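You operate a simulated robot arm through the tools that you are given. There is no shell and no other tool.

You are at the controls of a simulated robot arm. One attempt, no reset.

TASK
Take the teal peg and put it on the teal card on the grey table. Stack the can that says "OIL" from the grey table on top of the can labelled "grease". Fetch the green reel and set it on the top of the sump bench. Take the orange peg on the white table and put it away on the top of the cream bench. Take the blue reel and put it on the wooden table. Press the inner zero button two times. Take the thin purple reel and put it on the beige board on the blue table. Put the blue cap on the batch card. Fetch the orange cap and set it on the top of the capping bench. Put one of the numbered reels from the white table on the purple table. Take the carton labelled "tabs" from the white table and put it on the top of the green cabinet. Do these in any order. Set down upright: numbered reel.

Only the result counts: the job must be done as asked and must still hold three seconds after the hand-in. Knocking over, shifting, dropping, spilling or breaking anything else fails it. A push-on lid holds only when it is set on centred and level and pressed home; a screw cap is set on level and turned clockwise until tight.

THE ROBOT
A 7-joint arm with a vacuum gripper on a trunk, on a base that drives. Base frame: it is fixed to the floor where the robot stands at the start and does not move with it; the origin is under the middle of the robot, x ahead of it, y to its left, z up; the surface under the hand at the start is at about z = 800. Lengths are in mm, angles in degrees, forces in N, time in s.
With the tool pointing down near the work surface it reaches from about 100 to 600 mm from the robot's upright axis, wherever it stands. Its first joint turns from -69.0 to 172.0 degrees. Places, roughly: batch card [250, -5250, 750]; beige board (11x8x2 cm) [1200, -6200, 800]; blue cap (5x5x2 cm) [1300, -4000, 800]; blue reel (12x12x10 cm) [4400, -9000, 800]; green reel (12x12x10 cm) [500, -1100, 800]; inner zero button [1700, -8000, 1100]; labelled carton, small carton [3500, -1000, 750]; numbered reel [3750, -1000, 750]; orange can, purple can, silver can [500, -750, 750]; orange cap (5x5x2 cm) [1300, -3800, 800]; orange peg (5x5x9 cm) [3300, -800, 800]; purple table [1400, -500, 800]; teal card [500, 0, 750]; teal peg (5x5x9 cm) [600, 100, 800]; thin purple reel (6x6x4 cm) [1100, -6200, 800]; top of the capping bench [3500, -5800, 800]; top of the cream bench [6400, -10300, 800]; top of the green cabinet [-1400, -1200, 800]; top of the sump bench [-1400, -3400, 800]; wooden table [4600, -11500, 800]. Payload 1.06 kg.
Tool frame: the origin (TCP) lies in the middle of the cups' lips, and z points out of the cups. The gripper has 1 cup of 24 mm across, covering 24 by 24 mm (tool x, y); the bellows give 8 mm. With the vacuum on, a cup seals on a smooth face that it is pressed against (1 to 4 N); it does not hold porous or soft things. The pull reaches 23 N.
Orientation is that of the tool frame in the base frame, as a unit quaternion [x, y, z, w]. With the cups facing straight down, the tool's x points along the base's -x, its y along +y and its z along -z.

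THE INTERFACE
- The arm moves only by the tool drive_tool. Its argument "moves" is a list of rows, each a list of 7 numbers: the vacuum: 1 switches it on, 0 off, then the shift along the tool's x, y, z in mm, then the turn, a rotation vector about the tool's x, y, z in degrees. In form: [[suction, dx, dy, dz, rx, ry, rz], ...]. A call has 1 to 20 rows; each row is the pose to reach, as a shift and turn from the pose commanded when the call began, along the tool's axes at that moment. Each row takes 0.2 s and may step no farther than 50 mm and 8.6 degrees from the row before; otherwise, or with a gripper value out of range, the whole call is refused. A pose out of reach is approached as far as the arm can. The call stops where the force on the tool passes 40 N (or 10 N more than at its start, if that is more) or the arm is blocked; 0.2 s more then pass. The pull builds up within a second once a cup has sealed. Time passes only in rows, and 0.2 s behind the last, so rows that repeat a pose give it time. The reply holds the time, the measured pose of the TCP, the force on the tool along the base axes and the pull of the vacuum, in the units named above and with some noise, with the torque about the TCP (base axes, N m) and any sound that the robot's microphone picked up.
- Cameras (640 x 400 px; columns grow to the right, rows downward): "scene" is now at [158.7, -40.1, 1256.9]; the picture's right is [-0.42, -0.91, 0.00], its down [-0.36, 0.17, -0.92] and it looks along [0.83, -0.39, -0.39] (base axes); focal length 214 px, centre (320, 200). "wrist" rides on the gripper at [78, 19, -96] in the tool frame; the picture's right is [-0.24, 0.97, 0.00], its down [-0.71, -0.17, -0.69] and it looks along [-0.67, -0.16, 0.73] (tool axes); focal length 243 px, centre (320, 200). There is no depth. A picture from a camera that has moved, and an enlarged one, comes with that camera's place and axes in the base frame and with its lens.
- grab_frame(camera): a new picture of that camera. No time passes.
- raise_lower(by): slides the trunk up (or, below 0, down) by that many mm; the arm and the scene camera ride with it, the base frame stays. It gives what a move gives, with no picture.
- base_move(legs): drives the robot by 1 to 6 legs, each [ahead, left, turn to the left] in mm, mm and degrees, along the robot's own axes; the way and the turn of a leg run together, so that a leg with both is an arc; at most 1500 mm and 180 degrees a leg. The arm and the cameras ride along, it lands a little off, and it stops where it bumps. It gives what a move gives.
- aim_head(pan, tilt): turns the head with the scene camera to pan (to the left, within 80 degrees either way) and tilt (down, from -29 to 69), counted from straight ahead of the robot. It gives what a move gives.
- enlarge(camera, box): a new picture of the part [left, top, right, bottom] of that camera's present view, enlarged. No time passes.
- finish_job(): hands the job in; it is judged then, once.

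Places have to be worked out from the pictures, the camera data and where the tool is seen. Switch the vacuum off and draw the arm clear of the work before you hand the job in, unless the task says otherwise.

The tools are called after "Request:" as name(argument=value, ...) on one line, values as JSON. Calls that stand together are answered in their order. drive_tool: Moves the arm, as the interface text tells. Its arguments: {"type":"object","properties":{"moves":{"type":"array","items":{"type":"array","items":{"type":"number"}}}},"required":["moves"]} The other tools are called the same way: raise_lower (by) slides the trunk up or down; base_move (legs) drives the base; aim_head (pan, tilt) turns the head that bears the scene camera; grab_frame (camera) takes a picture; enlarge (camera, box) takes an enlarged picture of a part of a camera's view; finish_job () hands the job in.

At the start:

```text
time_s: 0.0
position: [264.5, -177.4, 1194.5]
tool_rot: [0.0, 1.0, 0.0, 0.0]
wrist_force: [0.3, 0.8, 0.6]
torque: [-0.02, 0.03, 0.01]
pull: 0.0
trunk travel left (down, up): [-400.0, 92.0]
robot x, y, heading: [-3.0, -0.2, -0.5]
head pan, tilt: [-25.0, 23.1]
```

scene: 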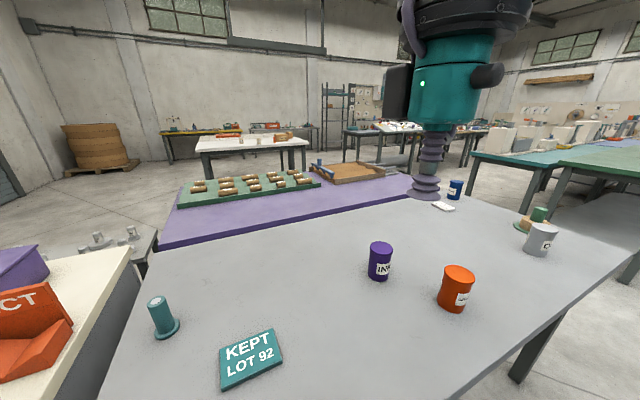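
wrist: 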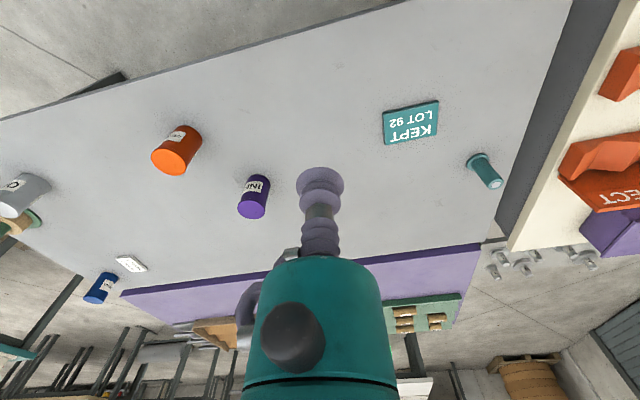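

The first pictures show the grey table with the teal peg, the teal card and several cans. I'll enlarge both views to read the labels before moving.

Request:
enlarge(camera="scene", box=[340, 160, 600, 330])

Request:
enlarge(camera="scene", box=[120, 260, 320, 400])

Request:
enlarge(camera="wrist", box=[0, 90, 320, 310])

```text
2.35 times, centred on (470, 245) of scene
camera zoom: at [158.7, -40.1, 1256.9], right [-0.42, -0.91, 0.0], down [-0.36, 0.17, -0.92], along [0.83, -0.39, -0.39], focal length 505 px, centre (-33, 94)
```

zoom: 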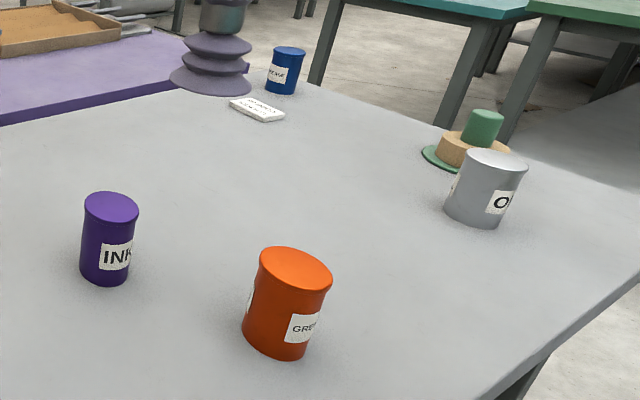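

```text
2.86 times, centred on (220, 330) of scene
camera zoom: at [158.7, -40.1, 1256.9], right [-0.42, -0.91, 0.0], down [-0.36, 0.17, -0.92], along [0.83, -0.39, -0.39], focal length 613 px, centre (606, -171)
```

zoom: 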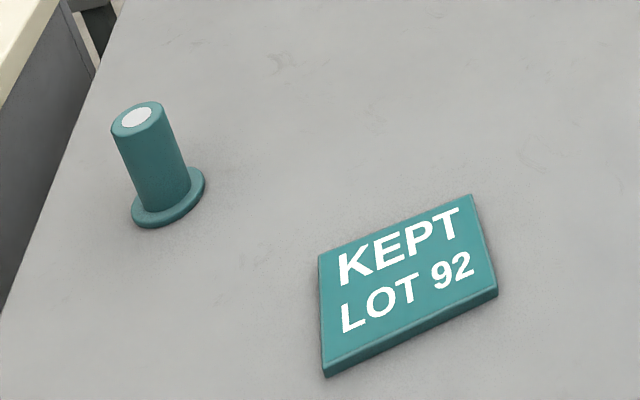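

```text
1.82 times, centred on (160, 200) of wrist
camera zoom: at [186.4, -158.0, 1291.6], right [0.24, 0.97, 0.0], down [0.71, -0.17, 0.69], along [0.67, -0.16, -0.73], focal length 441 px, centre (611, 200)
```

zoom: 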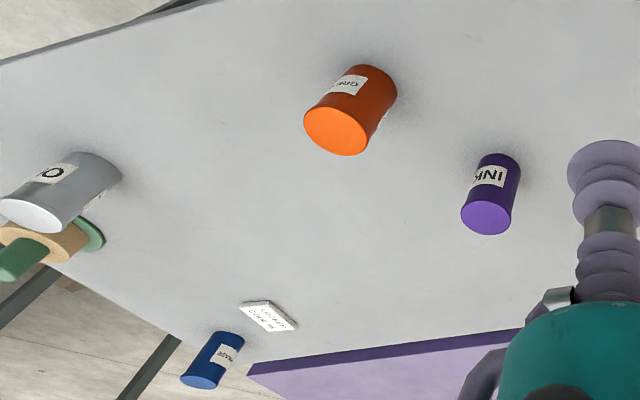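

The silver can starts with "O" and the orange with "GRE". I'll zoom further on these and the blue can near the far corner.

Request:
enlarge(camera="scene", box=[430, 170, 480, 220])

Request:
enlarge(camera="wrist", box=[80, 240, 180, 320])

Request:
enlarge(camera="scene", box=[500, 190, 600, 270])

Request:
enlarge(camera="scene", box=[420, 250, 500, 320])

```text
8.00 times, centred on (455, 195) of scene
camera zoom: at [158.7, -40.1, 1256.9], right [-0.42, -0.91, 0.0], down [-0.36, 0.17, -0.92], along [0.83, -0.39, -0.39], focal length 1716 px, centre (-760, 240)
```

zoom: 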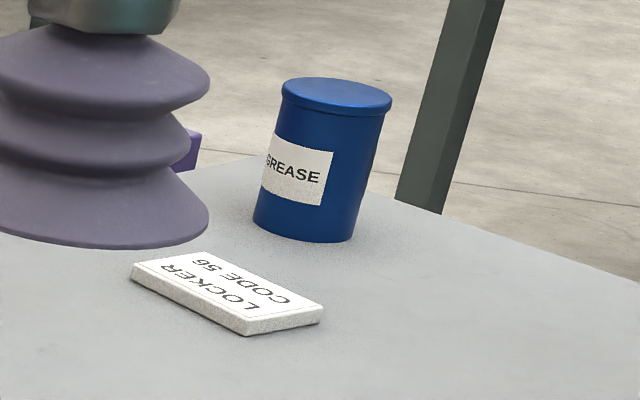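

```text
5.00 times, centred on (130, 280) of wrist
camera zoom: at [186.4, -158.0, 1291.6], right [0.24, 0.97, 0.0], down [0.71, -0.17, 0.69], along [0.67, -0.16, -0.73], focal length 1213 px, centre (1270, -200)
```

zoom: 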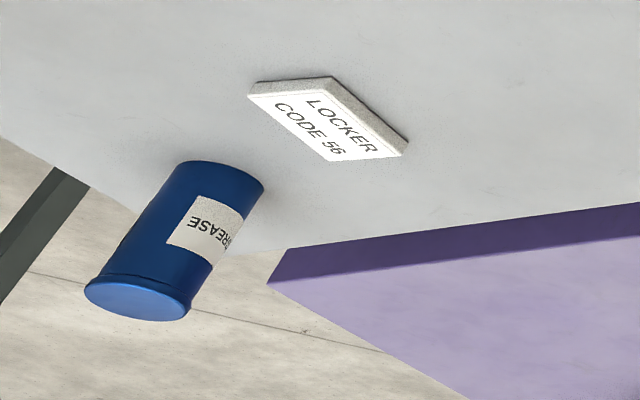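

```text
5.00 times, centred on (550, 230) of scene
camera zoom: at [158.7, -40.1, 1256.9], right [-0.42, -0.91, 0.0], down [-0.36, 0.17, -0.92], along [0.83, -0.39, -0.39], focal length 1072 px, centre (-830, 50)
```

zoom: 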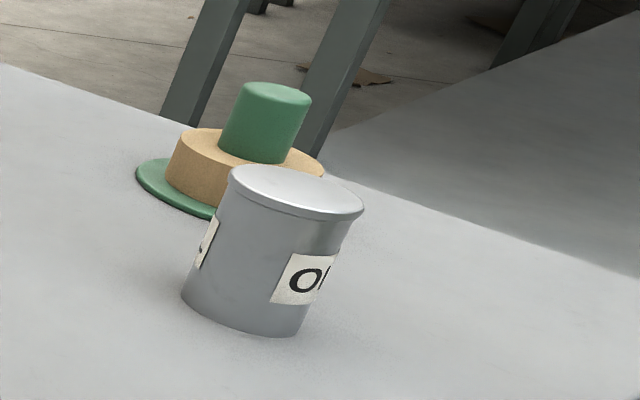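

```text
5.71 times, centred on (460, 285) of scene
camera zoom: at [158.7, -40.1, 1256.9], right [-0.42, -0.91, 0.0], down [-0.36, 0.17, -0.92], along [0.83, -0.39, -0.39], focal length 1226 px, centre (-480, -286)
```

zoom: 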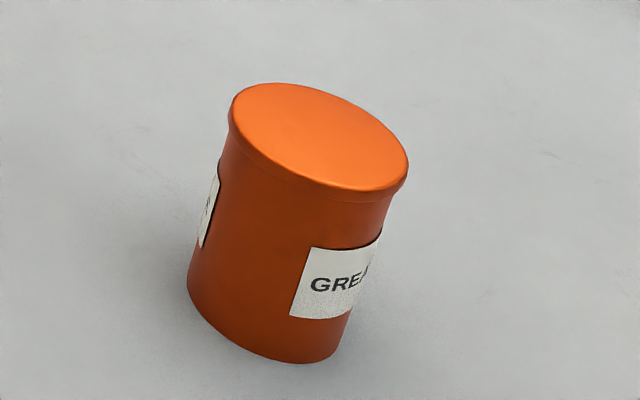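

The blue can reads GREASE; the orange one needs a better look. I'll pan the head round to survey the nearby tables and aisles before moving anything.

Request:
aim_head(pan=0, tilt=60)

Request:
grab_frame(camera="scene")

Request:
aim_head(pan=-75, tilt=20)

Request:
grab_frame(camera="scene")

Request:
aim_head(pan=70, tilt=25)

Request:
grab_frame(camera="scene")

Request:
aim_head(pan=0, tilt=15)

Request:
grab_frame(camera="scene")

```text
time_s: 1.0
position: [264.9, -177.0, 1195.6]
tool_rot: [0.0, 1.0, 0.001, 0.0]
wrist_force: [0.5, -0.6, 0.4]
torque: [-0.03, 0.0, 0.0]
pull: 0.0
trunk travel left (down, up): [-400.0, 92.0]
robot x, y, heading: [-1.2, -0.8, -0.1]
head pan, tilt: [0.0, 60.0]
```

```text
taken
camera scene: at [141.5, -0.9, 1203.9], right [0.0, -1.0, 0.0], down [-0.87, 0.0, -0.5], along [0.5, 0.0, -0.87], focal length 214 px, centre (320, 200)
```

scene: 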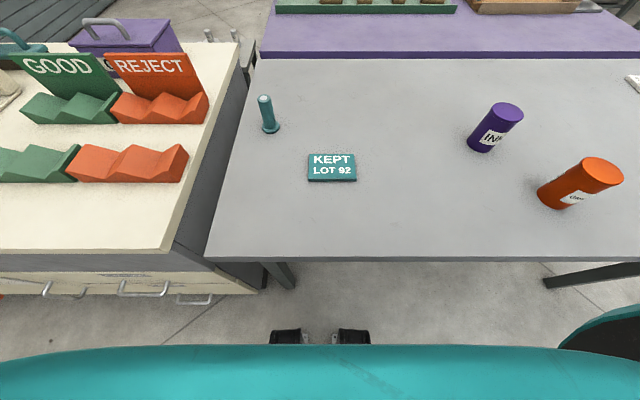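

```text
time_s: 2.5
position: [263.6, -177.6, 1195.0]
tool_rot: [0.0, 1.0, -0.001, 0.0]
wrist_force: [0.1, -0.1, -1.2]
torque: [-0.02, 0.0, 0.03]
pull: 0.0
trunk travel left (down, up): [-400.0, 92.0]
robot x, y, heading: [4.2, -3.7, 0.0]
head pan, tilt: [-75.0, 20.0]
```

```text
taken
camera scene: at [99.0, -90.8, 1262.0], right [-0.97, -0.26, 0.0], down [-0.09, 0.33, -0.94], along [0.24, -0.91, -0.34], focal length 214 px, centre (320, 200)
```

scene: 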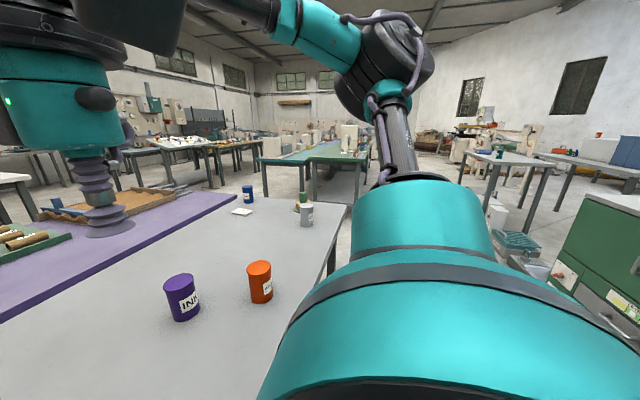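

```text
time_s: 4.8
position: [264.9, -175.9, 1195.5]
tool_rot: [0.001, 1.0, 0.0, 0.001]
wrist_force: [0.9, -0.2, -1.1]
torque: [-0.01, 0.0, -0.05]
pull: 0.0
trunk travel left (down, up): [-400.0, 92.0]
robot x, y, heading: [0.7, -2.3, 0.0]
head pan, tilt: [70.0, 25.0]
```

```text
taken
camera scene: at [106.4, 85.7, 1253.9], right [0.94, -0.34, 0.0], down [-0.14, -0.4, -0.91], along [0.31, 0.85, -0.42], focal length 214 px, centre (320, 200)
```

scene: 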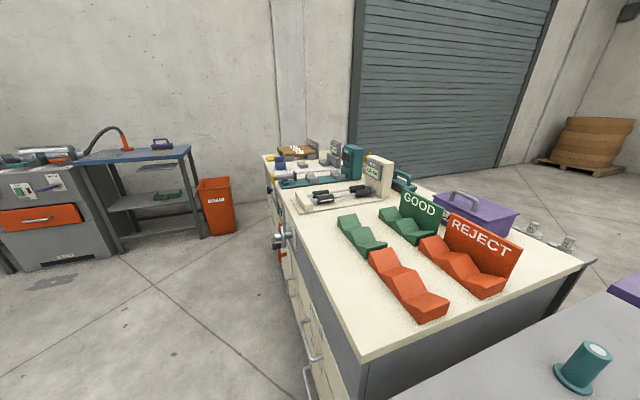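

```text
time_s: 6.2
position: [264.0, -177.2, 1194.7]
tool_rot: [0.0, 1.0, 0.0, 0.0]
wrist_force: [-0.5, 0.6, -1.3]
torque: [-0.04, -0.03, -0.02]
pull: 0.1
trunk travel left (down, up): [-400.0, 92.0]
robot x, y, heading: [-0.9, 0.4, 0.2]
head pan, tilt: [0.0, 15.0]
```

```text
taken
camera scene: at [168.2, -0.8, 1270.1], right [0.0, -1.0, 0.0], down [-0.26, 0.0, -0.97], along [0.97, 0.0, -0.26], focal length 214 px, centre (320, 200)
```

scene: 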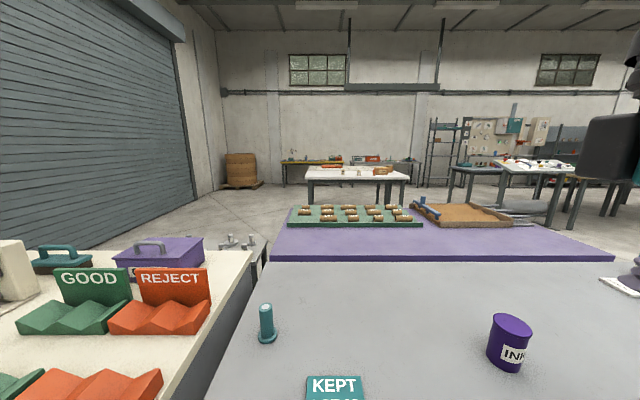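

Seen from above, the table's near edge is at about x≈248, and the peg at about (599, 127) is just beyond reach. I'll creep 40 mm ahead, then check with the wrist camera above the peg.

Request:
base_move(legs=[[40, 0, 0]])

```text
time_s: 7.1
position: [305.1, -177.7, 1196.2]
tool_rot: [-0.001, 1.0, 0.0, 0.0]
wrist_force: [0.1, -0.5, -0.3]
torque: [-0.03, -0.01, 0.01]
pull: 0.0
trunk travel left (down, up): [-400.0, 92.0]
robot x, y, heading: [38.6, 2.0, 0.1]
head pan, tilt: [0.0, 15.0]
```

Base moved 40 mm cleanly. Now I bring the TCP over the peg at about (599, 127, 1050), and then take a wrist picture.

Request:
drive_tool(moves=[[0, -29.4, 30.5, 14.6, 0, 0, 0], [0, -58.8, 61, 29.2, 0, 0, 0], [0, -88.2, 91.5, 43.8, 0, 0, 0], [0, -117.6, 122, 58.4, 0, 0, 0], [0, -147, 152.5, 73, 0, 0, 0], [0, -176.4, 183, 87.6, 0, 0, 0], [0, -205.8, 213.5, 102.2, 0, 0, 0], [0, -235.2, 244, 116.8, 0, 0, 0], [0, -264.6, 274.5, 131.4, 0, 0, 0], [0, -294, 305, 146, 0, 0, 0], [0, -294, 305, 146, 0, 0, 0]])

Request:
grab_frame(camera="wrist")

Request:
aim_head(pan=10, tilt=50)

Request:
grab_frame(camera="scene")

```text
time_s: 9.5
position: [485.5, -86.7, 1010.6]
tool_rot: [0.001, 1.0, 0.001, 0.001]
wrist_force: [-0.4, -0.4, 0.9]
torque: [-0.01, 0.02, 0.01]
pull: 0.0
out of reach, approached as far as the arm can: row 4, 5, 6, 7, 8, 9, 10, 11
trunk travel left (down, up): [-400.0, 92.0]
robot x, y, heading: [34.6, 1.0, 0.1]
head pan, tilt: [0.0, 15.0]
```

```text
taken
camera wrist: at [408.1, -67.3, 1106.8], right [0.24, 0.97, 0.0], down [0.71, -0.17, 0.69], along [0.67, -0.16, -0.73], focal length 243 px, centre (320, 200)
```

wrist: 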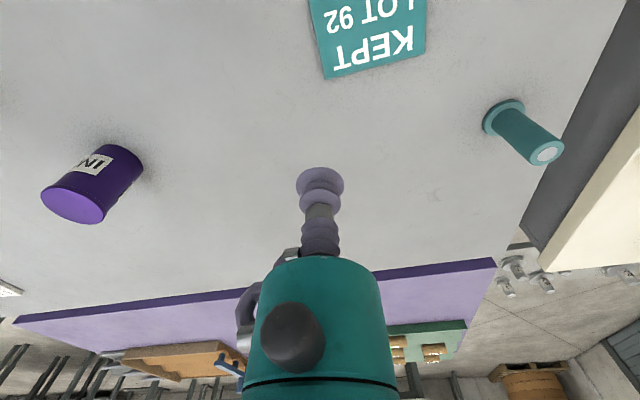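

```text
time_s: 10.5
position: [487.1, -87.0, 1011.2]
tool_rot: [0.0, 1.0, 0.0, 0.0]
wrist_force: [0.2, 0.4, 0.8]
torque: [0.04, 0.02, -0.02]
pull: 0.1
trunk travel left (down, up): [-400.0, 92.0]
robot x, y, heading: [39.3, -3.3, -0.2]
head pan, tilt: [10.0, 50.0]
```

```text
taken
camera scene: at [190.5, 12.5, 1216.5], right [0.17, -0.98, 0.0], down [-0.75, -0.13, -0.64], along [0.63, 0.11, -0.77], focal length 214 px, centre (320, 200)
```

scene: 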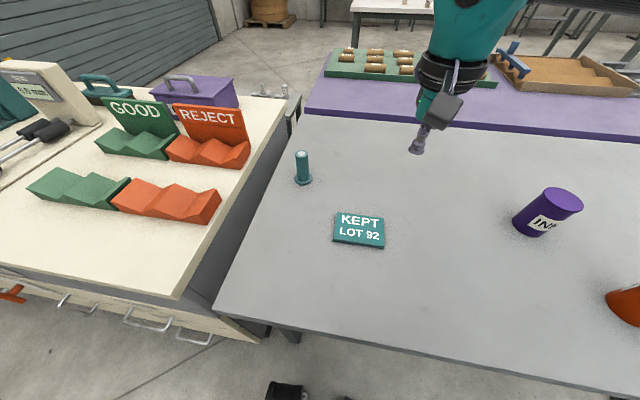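

The arm's reach shrinks at height, so it stopped at (486, -87, 1011). I'll raise the trunk so that the working height sits lower relative to the shoulder, then move on at a lower level.

Request:
raise_lower(by=90)

Request:
drive_tool(moves=[[0, 0, 0, 0, 0, 0, 0]])

```text
time_s: 11.7
position: [452.6, -89.7, 1210.8]
tool_rot: [0.0, 0.992, 0.0, 0.129]
wrist_force: [-0.1, -0.1, -0.2]
torque: [-0.01, -0.02, 0.02]
pull: 0.0
trunk travel left (down, up): [-490.0, 2.0]
robot x, y, heading: [39.9, 0.1, 0.1]
head pan, tilt: [10.0, 50.0]
```

```text
time_s: 12.1
position: [452.7, -88.5, 1212.8]
tool_rot: [0.0, 0.991, 0.0, 0.131]
wrist_force: [-0.1, -0.3, 0.7]
torque: [0.01, 0.0, 0.0]
pull: 0.0
trunk travel left (down, up): [-490.0, 2.0]
robot x, y, heading: [38.5, 1.9, -0.1]
head pan, tilt: [10.0, 50.0]
```

The trunk lift left the tool tilted about 15° because the earlier target was out of reach. I'll bring it back in and set it upright at roughly (420, -88, 1080).

Request:
drive_tool(moves=[[0, 16, 0, 30, 0, 4, 0], [0, 32, 0, 60, 0, 8, 0], [0, 48, 0, 90, 0, 12, 0], [0, 64.6, 0, 117.3, 0, 15, 0], [0, 64.6, 0, 117.3, 0, 15, 0]])

```text
time_s: 13.3
position: [420.0, -87.9, 1083.0]
tool_rot: [0.001, 1.0, 0.0, -0.001]
wrist_force: [0.1, 0.0, -0.1]
torque: [-0.01, -0.02, -0.03]
pull: 0.0
trunk travel left (down, up): [-490.0, 2.0]
robot x, y, heading: [36.6, -1.5, 0.1]
head pan, tilt: [10.0, 50.0]
```

Now vertical at (420, -88, 1083). I'll move diagonally down and out towards the peg in smaller steps, watching for reach warnings.

Request:
drive_tool(moves=[[0, -10, 10, 40, 0, 0, 0], [0, -25, 30, 80, 0, 0, 0], [0, -50, 60, 110, 0, 0, 0], [0, -80, 95, 130, 0, 0, 0], [0, -80, 95, 130, 0, 0, 0]])

```text
refused: row 4 steps farther than a row can; nothing moved
```

Request:
drive_tool(moves=[[0, -10, 10, 40, 0, 0, 0], [0, -25, 30, 80, 0, 0, 0], [0, -50, 60, 105, 0, 0, 0], [0, -75, 85, 125, 0, 0, 0], [0, -100, 110, 140, 0, 0, 0], [0, -100, 110, 140, 0, 0, 0]])

```text
time_s: 14.7
position: [442.2, -108.7, 998.0]
tool_rot: [0.0, 1.0, 0.0, 0.0]
wrist_force: [0.4, -0.2, -0.3]
torque: [0.04, 0.0, -0.03]
pull: 0.0
out of reach, approached as far as the arm can: row 1, 2, 3, 4, 5, 6
trunk travel left (down, up): [-490.0, 2.0]
robot x, y, heading: [39.5, 0.7, 0.2]
head pan, tilt: [10.0, 50.0]
```

Movement towards +y stalls at about -12° azimuth, so the first joint's range seems to exclude front-left of the robot. I'll look down around the base to judge its footprint before turning.

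Request:
aim_head(pan=0, tilt=69)

Request:
grab_frame(camera="scene")

Request:
aim_head(pan=80, tilt=65)

Request:
grab_frame(camera="scene")

Request:
aim_head(pan=-60, tilt=55)

Request:
grab_frame(camera="scene")

```text
time_s: 15.6
position: [443.5, -108.0, 997.7]
tool_rot: [0.0, 1.0, 0.001, -0.001]
wrist_force: [-0.4, -0.2, -0.6]
torque: [-0.03, 0.0, 0.02]
pull: 0.2
trunk travel left (down, up): [-490.0, 2.0]
robot x, y, heading: [39.3, -2.6, -0.1]
head pan, tilt: [0.0, 68.8]
```

```text
taken
camera scene: at [99.5, -0.8, 1295.3], right [0.0, -1.0, 0.0], down [-0.93, 0.0, -0.36], along [0.36, 0.0, -0.93], focal length 214 px, centre (320, 200)
```

scene: 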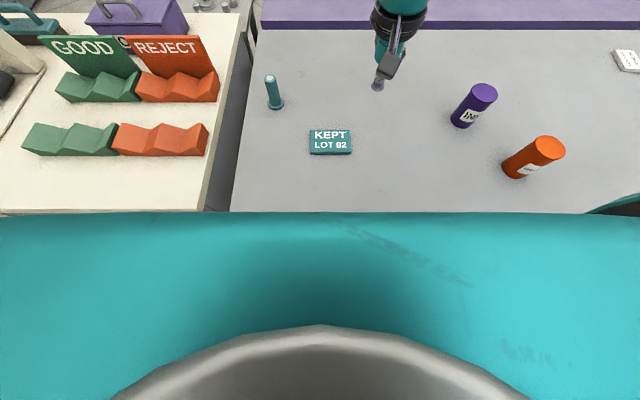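

```text
time_s: 17.1
position: [444.0, -108.1, 997.4]
tool_rot: [0.0, 1.0, 0.0, -0.001]
wrist_force: [-1.1, -0.1, 0.1]
torque: [-0.01, 0.02, -0.01]
pull: 0.1
trunk travel left (down, up): [-490.0, 2.0]
robot x, y, heading: [36.7, -2.2, 0.0]
head pan, tilt: [80.0, 65.0]
```

```text
taken
camera scene: at [54.1, 58.9, 1299.0], right [0.98, -0.17, 0.0], down [-0.16, -0.89, -0.42], along [0.07, 0.42, -0.91], focal length 214 px, centre (320, 200)
```

scene: 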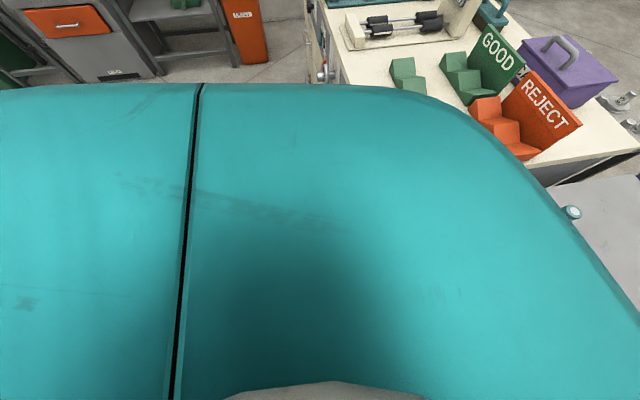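

```text
time_s: 19.3
position: [442.1, -107.6, 997.8]
tool_rot: [0.0, 1.0, 0.001, -0.001]
wrist_force: [-0.8, 0.3, 1.0]
torque: [-0.02, -0.02, -0.01]
pull: 0.1
trunk travel left (down, up): [-490.0, 2.0]
robot x, y, heading: [42.2, -1.9, 0.0]
head pan, tilt: [-60.0, 55.0]
```

```text
taken
camera scene: at [79.6, -63.3, 1310.7], right [-0.87, -0.5, 0.0], down [-0.41, 0.71, -0.57], along [0.29, -0.5, -0.82], focal length 214 px, centre (320, 200)
```

scene: 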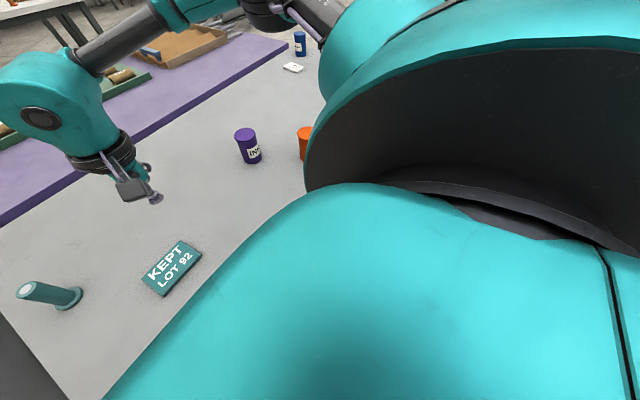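

The limit may be the wrist's yaw rather than the first joint, since I kept the tool yaw fixed. The single cup doesn't care about yaw, so I'll test turning the tool about its own axis in step with the swing to the left.

Request:
drive_tool(moves=[[0, 0, 0, 0, 0, 0, -8], [0, 0, 0, 0, 0, 0, -16], [0, 0, 0, 0, 0, 0, -24], [0, 0, 0, 0, 0, 0, -32], [0, 0, 0, 0, 0, 0, -40], [0, 0, 0, 0, 0, 0, -40]])

```text
time_s: 20.7
position: [440.1, -105.2, 996.9]
tool_rot: [-0.342, 0.94, 0.001, 0.0]
wrist_force: [0.1, 0.4, -0.6]
torque: [0.0, -0.01, 0.01]
pull: 0.1
trunk travel left (down, up): [-490.0, 2.0]
robot x, y, heading: [38.7, -3.2, 0.0]
head pan, tilt: [-60.0, 55.0]
```

Yaw turned by 40° without complaint. Now I try moving left/forward again, to about (500, 20, 960).

Request:
drive_tool(moves=[[0, -31.6, 14.3, 9, 0, 0, 0], [0, -63.2, 28.6, 18, 0, 0, 0], [0, -94.8, 42.9, 27, 0, 0, 0], [0, -126.3, 57.2, 37, 0, 0, 0], [0, -126.3, 57.2, 37, 0, 0, 0]])

```text
time_s: 21.9
position: [439.5, -105.1, 1001.3]
tool_rot: [-0.342, 0.94, 0.001, 0.001]
wrist_force: [0.2, 0.2, -0.6]
torque: [0.0, -0.02, 0.01]
pull: 0.2
out of reach, approached as far as the arm can: row 1, 2, 3, 4, 5
trunk travel left (down, up): [-490.0, 2.0]
robot x, y, heading: [39.4, -2.8, 0.1]
head pan, tilt: [-60.0, 55.0]
```

Still blocked in that direction, so I'll test whether a lower height opens up reach: straight down 80 mm here (clear table beneath).

Request:
drive_tool(moves=[[0, 0, 0, 30, 0, 0, 0], [0, 0, 0, 60, 0, 0, 0], [0, 0, 0, 80, 0, 0, 0], [0, 0, 0, 80, 0, 0, 0]])

Request:
grab_frame(camera="scene")

```text
time_s: 22.9
position: [423.1, -128.0, 935.1]
tool_rot: [-0.342, 0.94, 0.001, -0.001]
wrist_force: [0.4, 0.7, -0.7]
torque: [0.04, 0.01, 0.02]
pull: 0.1
out of reach, approached as far as the arm can: row 1, 2, 3, 4
trunk travel left (down, up): [-490.0, 2.0]
robot x, y, heading: [42.5, -2.4, -0.1]
head pan, tilt: [-60.0, 55.0]
```

```text
taken
camera scene: at [79.6, -63.3, 1310.7], right [-0.87, -0.5, 0.0], down [-0.41, 0.71, -0.57], along [0.29, -0.5, -0.82], focal length 214 px, centre (320, 200)
```

scene: 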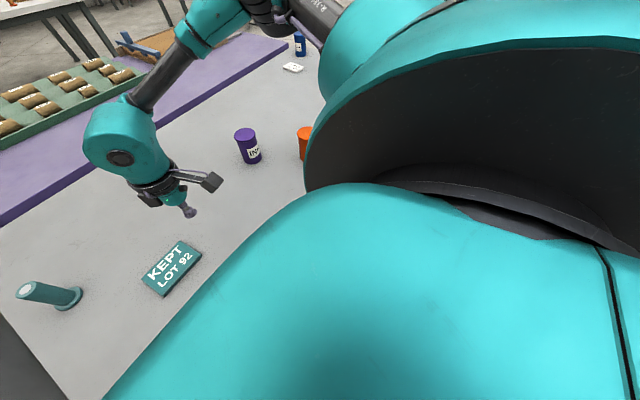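

Lowering also pulls the reach in, so the arm works like a sphere around a high shoulder: the trunk should go down, not up. I'll lift the tool to a tucked high pose, then lower the trunk 300 mm.

Request:
drive_tool(moves=[[0, 15, 5, -44, 0, 0, 0], [0, 30, 10, -88, 0, 0, 0], [0, 45, 15, -132, 0, 0, 0], [0, 60, 20, -176, 0, 0, 0], [0, 75, 24, -220, 0, 0, 0], [0, 90, 28, -264, 0, 0, 0], [0, 106, 33, -308, 0, 0, 0], [0, 122, 38, -351, 0, 0, 0], [0, 122, 38, -351, 0, 0, 0]])

```text
time_s: 24.9
position: [305.7, -177.2, 1285.3]
tool_rot: [-0.342, 0.94, 0.001, -0.001]
wrist_force: [0.4, -0.6, 0.5]
torque: [0.01, -0.02, 0.0]
pull: 0.0
trunk travel left (down, up): [-490.0, 2.0]
robot x, y, heading: [39.3, -0.8, -0.0]
head pan, tilt: [-60.0, 55.0]
```

Tucked at (306, -177, 1285). I lower the trunk by 200 and check the elbow's clearance in the scene view.

Request:
raise_lower(by=-200)

Request:
grab_frame(camera="scene")

Request:
grab_frame(camera="wrist")

```text
time_s: 27.1
position: [305.7, -176.9, 1086.3]
tool_rot: [-0.342, 0.94, 0.001, -0.001]
wrist_force: [-0.1, 0.3, -0.5]
torque: [0.01, -0.02, 0.02]
pull: 0.2
trunk travel left (down, up): [-290.0, 202.0]
robot x, y, heading: [41.0, 3.5, -0.0]
head pan, tilt: [-60.0, 55.0]
```

```text
taken
camera scene: at [179.9, -63.3, 1096.9], right [-0.87, -0.5, 0.0], down [-0.41, 0.71, -0.57], along [0.29, -0.5, -0.82], focal length 214 px, centre (320, 200)
```

scene: 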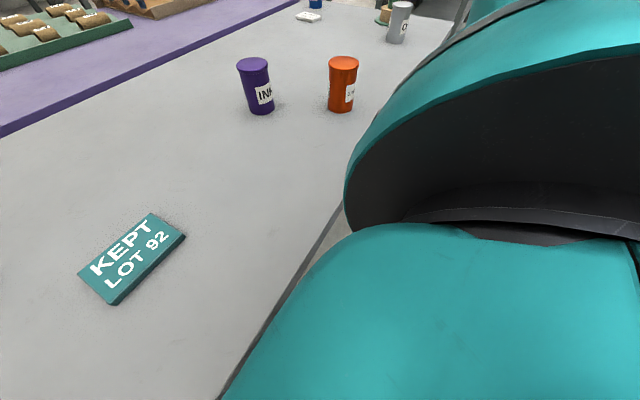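

```text
taken
camera wrist: at [233.8, -212.8, 1182.3], right [-0.44, 0.9, 0.0], down [0.65, 0.32, 0.68], along [0.61, 0.3, -0.73], focal length 243 px, centre (320, 200)
```

wrist: 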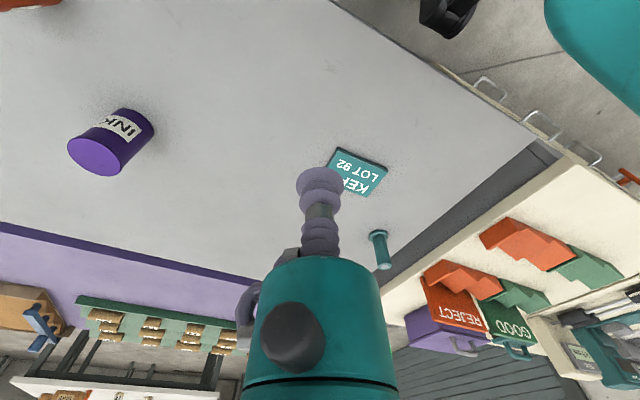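

With the trunk lower the head also came forward, so the shoulder should reach farther. I try going to about (500, 20, 980).

Request:
drive_tool(moves=[[0, -39.3, 3.7, 15, 0, 0, 0], [0, -78.6, 7.5, 30, 0, 0, 0], [0, -118, 11.2, 45, 0, 0, 0], [0, -157, 15, 60, 0, 0, 0], [0, -196.6, 18.7, 75, 0, 0, 0], [0, -236, 22.5, 90, 0, 0, 0], [0, -275.3, 26.2, 106, 0, 0, 0], [0, -275.3, 26.2, 106, 0, 0, 0]])

Request:
aim_head(pan=10, tilt=50)

Request:
grab_frame(camera="scene")

```text
time_s: 28.9
position: [482.4, -90.6, 993.1]
tool_rot: [-0.341, 0.94, 0.002, -0.001]
wrist_force: [0.0, 0.1, -0.4]
torque: [0.0, -0.01, -0.05]
pull: 0.1
out of reach, approached as far as the arm can: row 4, 5, 6, 7, 8
trunk travel left (down, up): [-290.0, 202.0]
robot x, y, heading: [43.2, -0.1, 0.1]
head pan, tilt: [-60.0, 55.0]
```

```text
time_s: 30.3
position: [481.0, -90.4, 992.7]
tool_rot: [-0.341, 0.94, 0.001, -0.001]
wrist_force: [-1.2, -0.6, 0.3]
torque: [0.01, 0.01, -0.01]
pull: 0.0
trunk travel left (down, up): [-290.0, 202.0]
robot x, y, heading: [39.7, 1.3, -0.0]
head pan, tilt: [10.0, 50.0]
```

```text
taken
camera scene: at [219.7, 12.5, 1103.4], right [0.17, -0.98, 0.0], down [-0.75, -0.13, -0.64], along [0.63, 0.11, -0.77], focal length 214 px, centre (320, 200)
```

scene: 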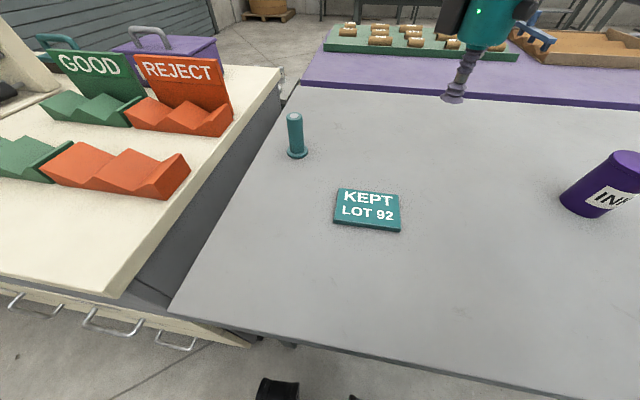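

All stall points share an azimuth of about -11° from the robot's axis, which fits a first-joint stop. So I'll tuck the arm and turn the base left 45° in place, which brings peg and card to the right of straight ahead.

Request:
drive_tool(moves=[[0, 39, 0, -20, 0, 0, 0], [0, 78, 10, -40, 0, 0, 0], [0, 118, 20, -60, 0, 0, 0], [0, 157, 35, -80, 0, 0, 0], [0, 191, 47, -94, 0, 0, 0], [0, 191, 47, -94, 0, 0, 0]])

Request:
base_move(legs=[[0, 0, 45]])

```text
time_s: 31.7
position: [305.9, -176.7, 1088.0]
tool_rot: [-0.343, 0.939, 0.001, -0.001]
wrist_force: [0.8, 0.3, -0.4]
torque: [0.01, -0.02, 0.01]
pull: 0.0
trunk travel left (down, up): [-290.0, 202.0]
robot x, y, heading: [40.9, -2.2, 0.3]
head pan, tilt: [10.0, 50.0]
```

```text
time_s: 34.2
position: [353.1, 62.6, 1088.3]
tool_rot: [-0.674, 0.738, 0.001, 0.0]
wrist_force: [0.6, -0.5, 1.1]
torque: [0.03, 0.0, -0.01]
pull: 0.2
trunk travel left (down, up): [-290.0, 202.0]
robot x, y, heading: [40.2, -0.1, 44.9]
head pan, tilt: [10.0, 50.0]
```

Turned to 44.9°. Tool yaw is now about 84.8°, so I compute the move in tool axes: go above the peg at (599, 127, 1000).

Request:
drive_tool(moves=[[0, -14.4, -39.9, 14.7, 0, 0, 0], [0, -28.8, -79.7, 29.3, 0, 0, 0], [0, -43.2, -119.6, 44, 0, 0, 0], [0, -57.6, -159.5, 58.7, 0, 0, 0], [0, -72, -199.3, 73.3, 0, 0, 0], [0, -86.4, -239.2, 88, 0, 0, 0], [0, -86.4, -239.2, 88, 0, 0, 0]])

Request:
grab_frame(camera="wrist")

Request:
aim_head(pan=-40, tilt=45)

Request:
grab_frame(camera="scene")

```text
time_s: 35.8
position: [485.5, 138.3, 983.1]
tool_rot: [-0.674, 0.739, 0.0, -0.001]
wrist_force: [0.5, 0.1, -1.0]
torque: [-0.02, -0.01, -0.04]
pull: 0.1
out of reach, approached as far as the arm can: row 3, 4, 5, 6, 7
trunk travel left (down, up): [-290.0, 202.0]
robot x, y, heading: [38.0, 1.2, 45.0]
head pan, tilt: [10.0, 50.0]
```

```text
taken
camera wrist: at [460.5, 62.9, 1080.0], right [-0.95, 0.32, 0.0], down [0.24, 0.69, 0.68], along [0.22, 0.65, -0.73], focal length 243 px, centre (320, 200)
```

wrist: 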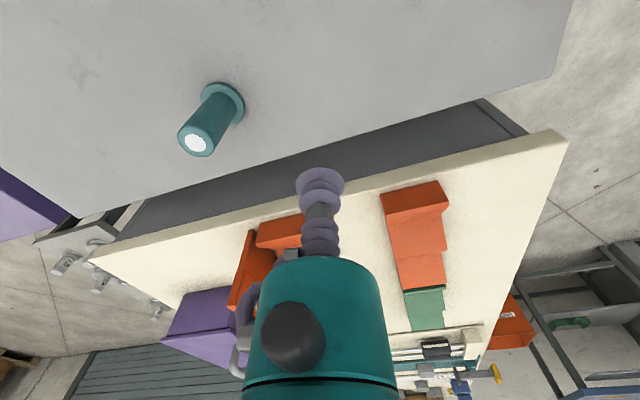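

```text
time_s: 36.9
position: [486.0, 139.2, 985.2]
tool_rot: [-0.674, 0.739, 0.0, 0.0]
wrist_force: [-0.2, 0.3, 0.2]
torque: [0.01, 0.01, 0.03]
pull: 0.2
trunk travel left (down, up): [-290.0, 202.0]
robot x, y, heading: [42.0, 0.1, 44.5]
head pan, tilt: [-40.0, 45.0]
```

```text
taken
camera scene: at [194.8, 79.0, 1110.3], right [0.09, -1.0, 0.0], down [-0.7, -0.06, -0.71], along [0.7, 0.06, -0.71], focal length 214 px, centre (320, 200)
```

scene: 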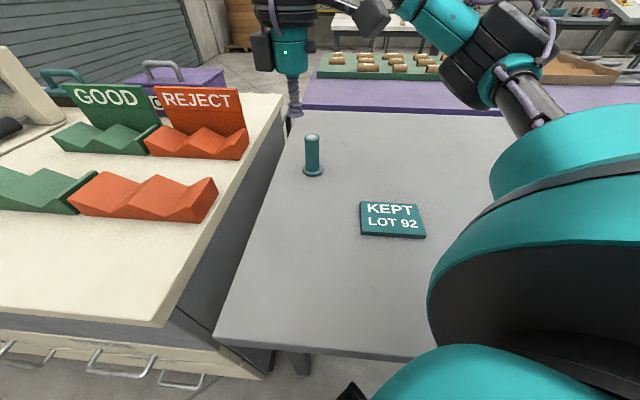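

At this heading the stop is now radial (about 466 mm at z≈983). I'll test whether reach grows at lower height: down 50 mm and outwards 20 mm over clear table.

Request:
drive_tool(moves=[[0, 0, 0, 25, 0, 0, 0], [0, -1, -10, 40, 0, 0, 0], [0, -2, -20, 50, 0, 0, 0], [0, -2, -20, 50, 0, 0, 0]])

```text
time_s: 37.9
position: [489.9, 136.7, 937.1]
tool_rot: [-0.674, 0.739, 0.0, 0.0]
wrist_force: [0.1, 0.9, -0.5]
torque: [-0.03, -0.02, 0.0]
pull: 0.0
out of reach, approached as far as the arm can: row 2, 3, 4
trunk travel left (down, up): [-290.0, 202.0]
robot x, y, heading: [37.1, 0.4, 44.7]
head pan, tilt: [-40.0, 45.0]
```

The radial stop stays near 470 mm at this trunk height. I'll draw the tool up and in a little, then lower the trunk another 100 mm to see whether reach improves, watching the chest against the table.

Request:
drive_tool(moves=[[0, 0, 20, -40, 0, 0, 0], [0, 0, 40, -80, 0, 0, 0], [0, 0, 50, -120, 0, 0, 0], [0, 0, 60, -140, 0, 0, 0], [0, 0, 60, -140, 0, 0, 0]])

Request:
raise_lower(by=-100)

Request:
grab_frame(camera="scene")

```text
time_s: 39.1
position: [430.4, 142.6, 1076.2]
tool_rot: [-0.674, 0.739, 0.001, -0.001]
wrist_force: [0.6, -0.5, -0.1]
torque: [-0.02, 0.01, -0.01]
pull: 0.0
trunk travel left (down, up): [-290.0, 202.0]
robot x, y, heading: [40.9, -1.1, 44.6]
head pan, tilt: [-40.0, 45.0]
```

```text
time_s: 40.5
position: [429.6, 143.7, 976.0]
tool_rot: [-0.674, 0.738, 0.001, -0.001]
wrist_force: [-0.3, 0.1, -0.3]
torque: [-0.05, 0.02, -0.01]
pull: 0.2
trunk travel left (down, up): [-190.0, 302.0]
robot x, y, heading: [36.8, 0.0, 44.7]
head pan, tilt: [-40.0, 45.0]
```

```text
taken
camera scene: at [213.3, 97.3, 1009.1], right [0.08, -1.0, 0.0], down [-0.7, -0.06, -0.71], along [0.7, 0.06, -0.71], focal length 214 px, centre (320, 200)
```

scene: 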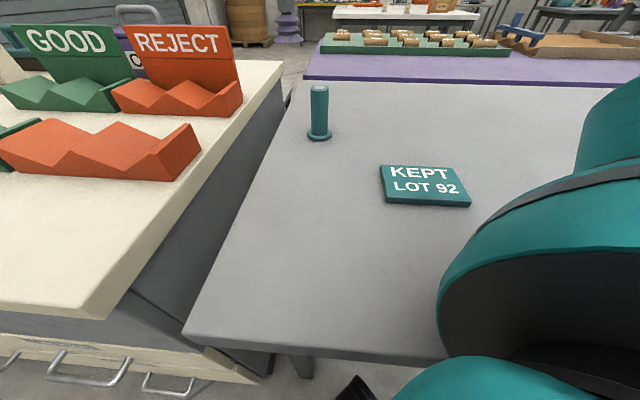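

Chest still clear. Try reaching straight out to (599, 127, 985) at this trunk height.

Request:
drive_tool(moves=[[0, 0, -42, -5, 0, 0, 0], [0, 0.8, -85, -9, 0, 0, 0], [0, 1.2, -127, -9, 0, 0, 0], [0, 1.6, -169.8, -9, 0, 0, 0], [0, 1.6, -169.8, -9, 0, 0, 0]])

Request:
grab_frame(camera="scene")

```text
time_s: 41.7
position: [482.4, 140.6, 952.4]
tool_rot: [-0.674, 0.739, 0.001, -0.001]
wrist_force: [-0.6, 0.5, 0.0]
torque: [0.02, 0.01, -0.01]
pull: 0.1
out of reach, approached as far as the arm can: row 2, 3, 4, 5
trunk travel left (down, up): [-190.0, 302.0]
robot x, y, heading: [42.0, -1.0, 44.8]
head pan, tilt: [-40.0, 45.0]
```

```text
taken
camera scene: at [213.4, 97.3, 1009.1], right [0.08, -1.0, 0.0], down [-0.7, -0.06, -0.71], along [0.7, 0.06, -0.71], focal length 214 px, centre (320, 200)
```

scene: 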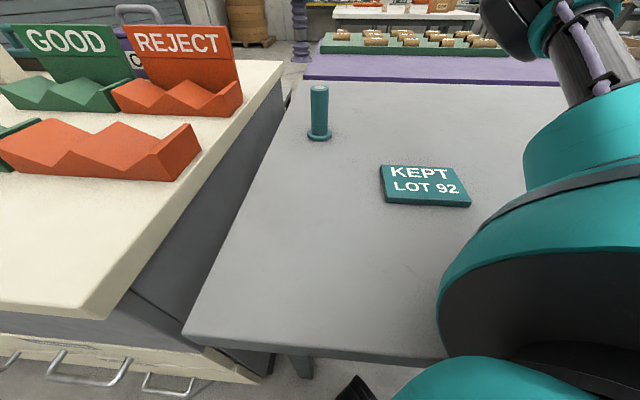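

Stop again at about 463 mm radius. I'll check whether yaw matters by attempting an outward shift while rotating the tool about its axis both ways.

Request:
drive_tool(moves=[[0, 0, -20, 0, 0, 0, 8], [0, 0, -40, 0, 0, 0, 16], [0, 0, -60, 0, 0, 0, 24], [0, 0, -60, 0, 0, 0, 32], [0, 0, -60, 0, 0, 0, 40], [0, 0, -60, 0, 0, 0, 48], [0, 0, -60, 0, 0, 0, 56], [0, 0, -60, 0, 0, 0, 64], [0, 0, -60, 0, 0, 0, 72], [0, 0, -60, 0, 0, 0, 80], [0, 0, -60, 0, 0, 0, 80]])

```text
time_s: 44.1
position: [542.1, 136.0, 952.8]
tool_rot: [-0.04, 0.999, -0.001, -0.001]
wrist_force: [0.2, -0.7, 0.0]
torque: [-0.01, -0.01, -0.02]
pull: 0.1
trunk travel left (down, up): [-190.0, 302.0]
robot x, y, heading: [41.4, 0.5, 44.8]
head pan, tilt: [-40.0, 45.0]
```

Turning the yaw by +80° freed the reach: now at (542, 136, 953) with no warning. Moving on to above the peg at (599, 127).

Request:
drive_tool(moves=[[0, -28, -7, 0, 0, 0, 4], [0, -56.1, -13.5, 0, 0, 0, 8], [0, -56.1, -13.5, 0, 0, 0, 8]])

Request:
grab_frame(camera="wrist")

Request:
grab_frame(camera="scene")

```text
time_s: 44.9
position: [599.4, 127.1, 952.7]
tool_rot: [0.029, 1.0, -0.001, -0.001]
wrist_force: [0.3, -1.3, -0.5]
torque: [0.01, 0.05, 0.02]
pull: 0.1
trunk travel left (down, up): [-190.0, 302.0]
robot x, y, heading: [41.4, -4.3, 45.0]
head pan, tilt: [-40.0, 45.0]
```

```text
taken
camera wrist: at [522.0, 150.7, 1048.5], right [0.29, 0.96, 0.0], down [0.7, -0.21, 0.68], along [0.65, -0.2, -0.73], focal length 243 px, centre (320, 200)
```

wrist: 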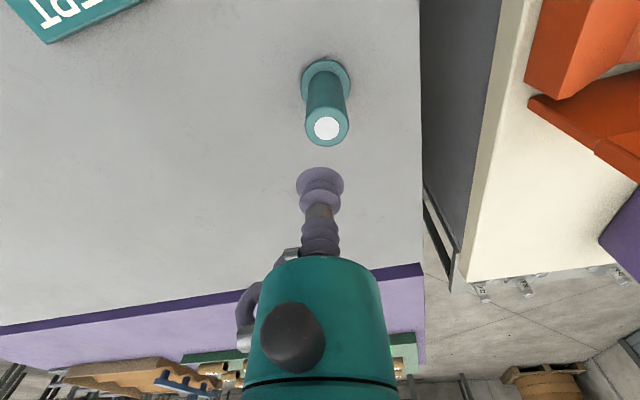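

```text
taken
camera scene: at [213.4, 97.3, 1009.1], right [0.08, -1.0, 0.0], down [-0.7, -0.06, -0.71], along [0.7, 0.06, -0.71], focal length 214 px, centre (320, 200)
```

scene: 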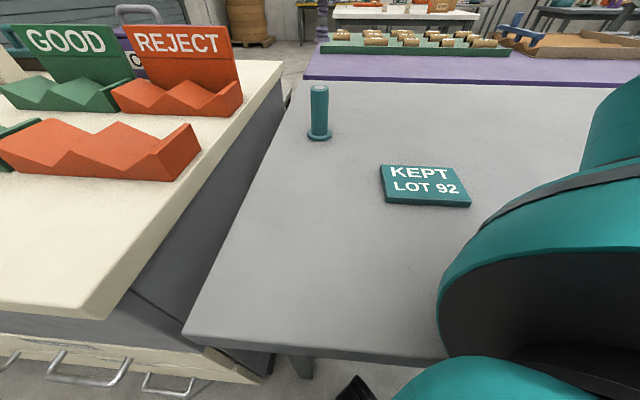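

In the wrist view the peg top works out at about (599.5, 131.5), top near z≈890. I shift 4 mm in y and descend to z≈908, then check again.

Request:
drive_tool(moves=[[0, 0.2, 4.4, 20, 0, 0, 0], [0, 0.2, 4.4, 45, 0, 0, 0], [0, 0.2, 4.4, 45, 0, 0, 0]])

Request:
enlarge(camera="wrist", box=[220, 80, 420, 205])

```text
time_s: 45.7
position: [598.7, 132.3, 906.3]
tool_rot: [0.028, 1.0, 0.0, -0.001]
wrist_force: [0.3, -0.7, 0.8]
torque: [-0.05, 0.0, 0.03]
pull: 0.1
trunk travel left (down, up): [-190.0, 302.0]
robot x, y, heading: [38.8, -0.4, 44.7]
head pan, tilt: [-40.0, 45.0]
```

```text
3.20 times, centred on (320, 142) of wrist
camera zoom: at [522.0, 155.1, 1003.0], right [0.29, 0.96, 0.0], down [0.7, -0.21, 0.68], along [0.65, -0.2, -0.73], focal length 776 px, centre (320, 384)
```

zoom: 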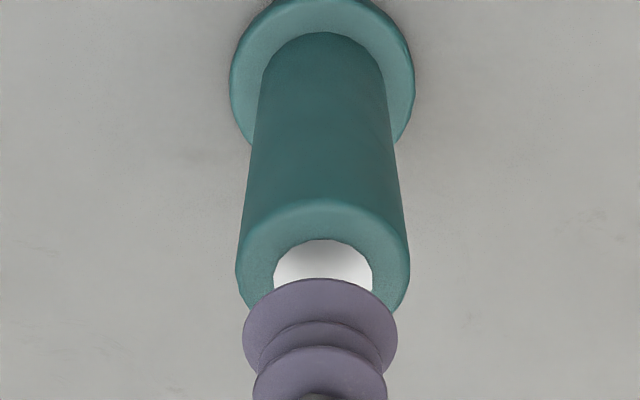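

The cup is centred over the peg within about 2 mm. Vacuum on and descend gently, a few mm at a time, watching force and pull.

Request:
drive_tool(moves=[[1, 0, 0, 8, 0, 0, 0], [1, 0, 0, 13, 0, 0, 0], [1, 0, 0, 16, 0, 0, 0], [1, 0, 0, 18, 0, 0, 0], [1, 0, 0, 18, 0, 0, 0]])

```text
time_s: 46.9
position: [598.5, 131.1, 888.1]
tool_rot: [0.028, 1.0, 0.0, -0.001]
wrist_force: [0.3, 0.1, -0.5]
torque: [-0.02, 0.02, 0.03]
pull: 23.2
trunk travel left (down, up): [-190.0, 302.0]
robot x, y, heading: [38.6, -2.2, 44.6]
head pan, tilt: [-40.0, 45.0]
```

Sealed: pull is 23 N with the cup at z≈888, so the table is at z≈798. I lift 70 mm and carry the peg above the teal card (≈(455, -31)).

Request:
drive_tool(moves=[[1, 0, 0, -35, 0, 0, 0], [1, 0, 0, -70, 0, 0, 0], [1, 27, -34, -70, 0, 0, 0], [1, 54, -68, -70, 0, 0, 0], [1, 81, -102, -70, 0, 0, 0], [1, 108, -136, -70, 0, 0, 0], [1, 134.7, -169.8, -70, 0, 0, 0], [1, 134.7, -169.8, -70, 0, 0, 0]])

Request:
grab_frame(camera="wrist")

Request:
grab_frame(camera="scene")

```text
time_s: 48.7
position: [455.0, -29.1, 959.2]
tool_rot: [0.028, 1.0, -0.001, -0.001]
wrist_force: [0.4, -0.5, -0.7]
torque: [0.04, -0.01, 0.01]
pull: 23.4
trunk travel left (down, up): [-190.0, 302.0]
robot x, y, heading: [42.5, -1.6, 45.0]
head pan, tilt: [-40.0, 45.0]
```

```text
taken
camera wrist: at [377.6, -6.7, 1054.7], right [0.29, 0.96, 0.0], down [0.7, -0.21, 0.68], along [0.65, -0.2, -0.73], focal length 243 px, centre (320, 200)
```

wrist: 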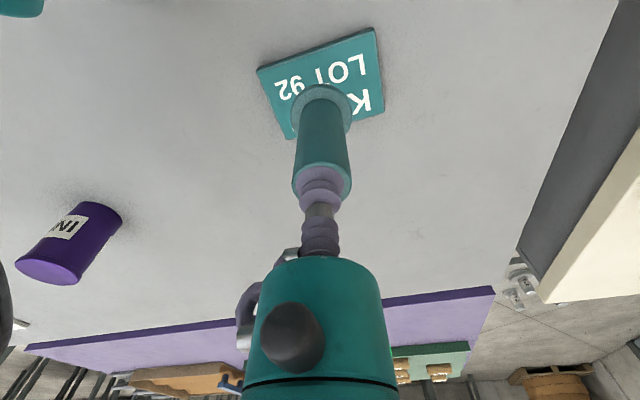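

```text
taken
camera scene: at [213.4, 97.3, 1009.1], right [0.08, -1.0, 0.0], down [-0.7, -0.06, -0.71], along [0.7, 0.06, -0.71], focal length 214 px, centre (320, 200)
```

scene: 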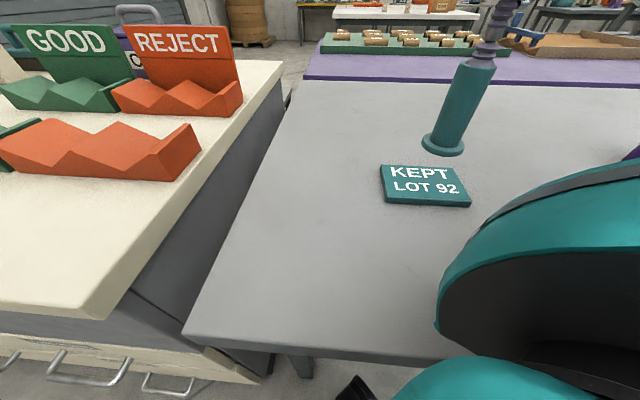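

The card's corners project to x 424–498, y −81 to 25, so its centre is about (461, −28). I shift there and lower to a few mm above the card.

Request:
drive_tool(moves=[[1, -6.4, 1.6, 0, 0, 0, 0], [1, -6.4, 1.6, 30, 0, 0, 0], [1, -6.4, 1.6, 50, 0, 0, 0], [1, -6.4, 1.6, 56, 0, 0, 0], [1, -6.4, 1.6, 58, 0, 0, 0], [1, -6.4, 1.6, 60, 0, 0, 0]])

Request:
enlarge(camera="scene", box=[350, 60, 510, 220])

```text
time_s: 50.1
position: [460.9, -29.4, 898.7]
tool_rot: [0.028, 1.0, 0.001, 0.001]
wrist_force: [0.0, -0.5, 7.7]
torque: [0.01, 0.01, 0.04]
pull: 23.2
trunk travel left (down, up): [-190.0, 302.0]
robot x, y, heading: [38.8, 2.1, 44.6]
head pan, tilt: [-40.0, 45.0]
```

```text
2.50 times, centred on (430, 140) of scene
camera zoom: at [213.0, 97.3, 1009.3], right [0.08, -1.0, 0.0], down [-0.7, -0.06, -0.71], along [0.7, 0.06, -0.71], focal length 536 px, centre (45, 350)
```

zoom: 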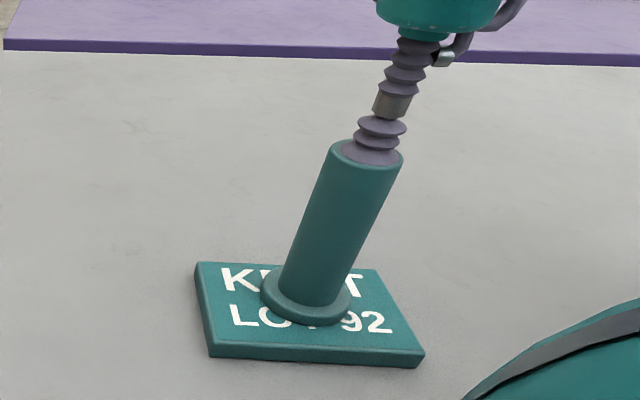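

Contact (7.7 N) with the peg's flange squarely on the card. I back off 2 mm, switch the vacuum off, wait, and lift away.

Request:
drive_tool(moves=[[1, 0, 0, -2, 0, 0, 0], [0, 0, 0, -2, 0, 0, 0], [0, 0, 0, -2, 0, 0, 0], [0, 0, 0, -2, 0, 0, 0], [0, 0, 0, -2, 0, 0, 0], [0, 0, 0, -2, 0, 0, 0], [0, 0, 0, -7, 0, 0, 0], [0, 0, 0, -15, 0, 0, 0], [0, 0, 0, -45, 0, 0, 0], [0, 0, 0, -90, 0, 0, 0]])

Request:
grab_frame(camera="wrist")

```text
time_s: 52.3
position: [461.0, -28.9, 989.3]
tool_rot: [0.028, 1.0, 0.0, -0.001]
wrist_force: [0.0, -0.5, 0.5]
torque: [0.01, 0.03, 0.02]
pull: 0.1
trunk travel left (down, up): [-190.0, 302.0]
robot x, y, heading: [35.5, -3.0, 44.9]
head pan, tilt: [-40.0, 45.0]
```

```text
taken
camera wrist: at [384.4, -5.8, 1086.1], right [0.29, 0.96, 0.0], down [0.7, -0.21, 0.68], along [0.65, -0.2, -0.73], focal length 243 px, centre (320, 200)
```

wrist: 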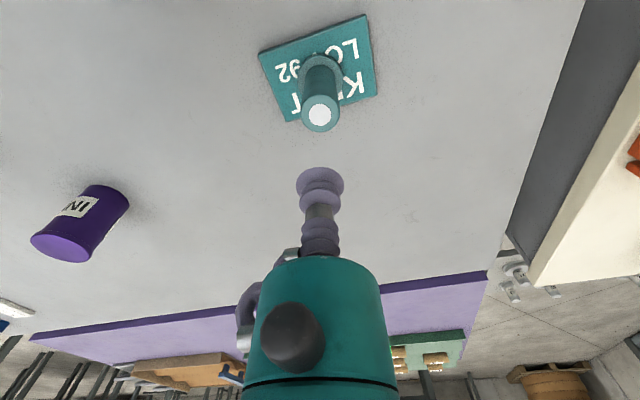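

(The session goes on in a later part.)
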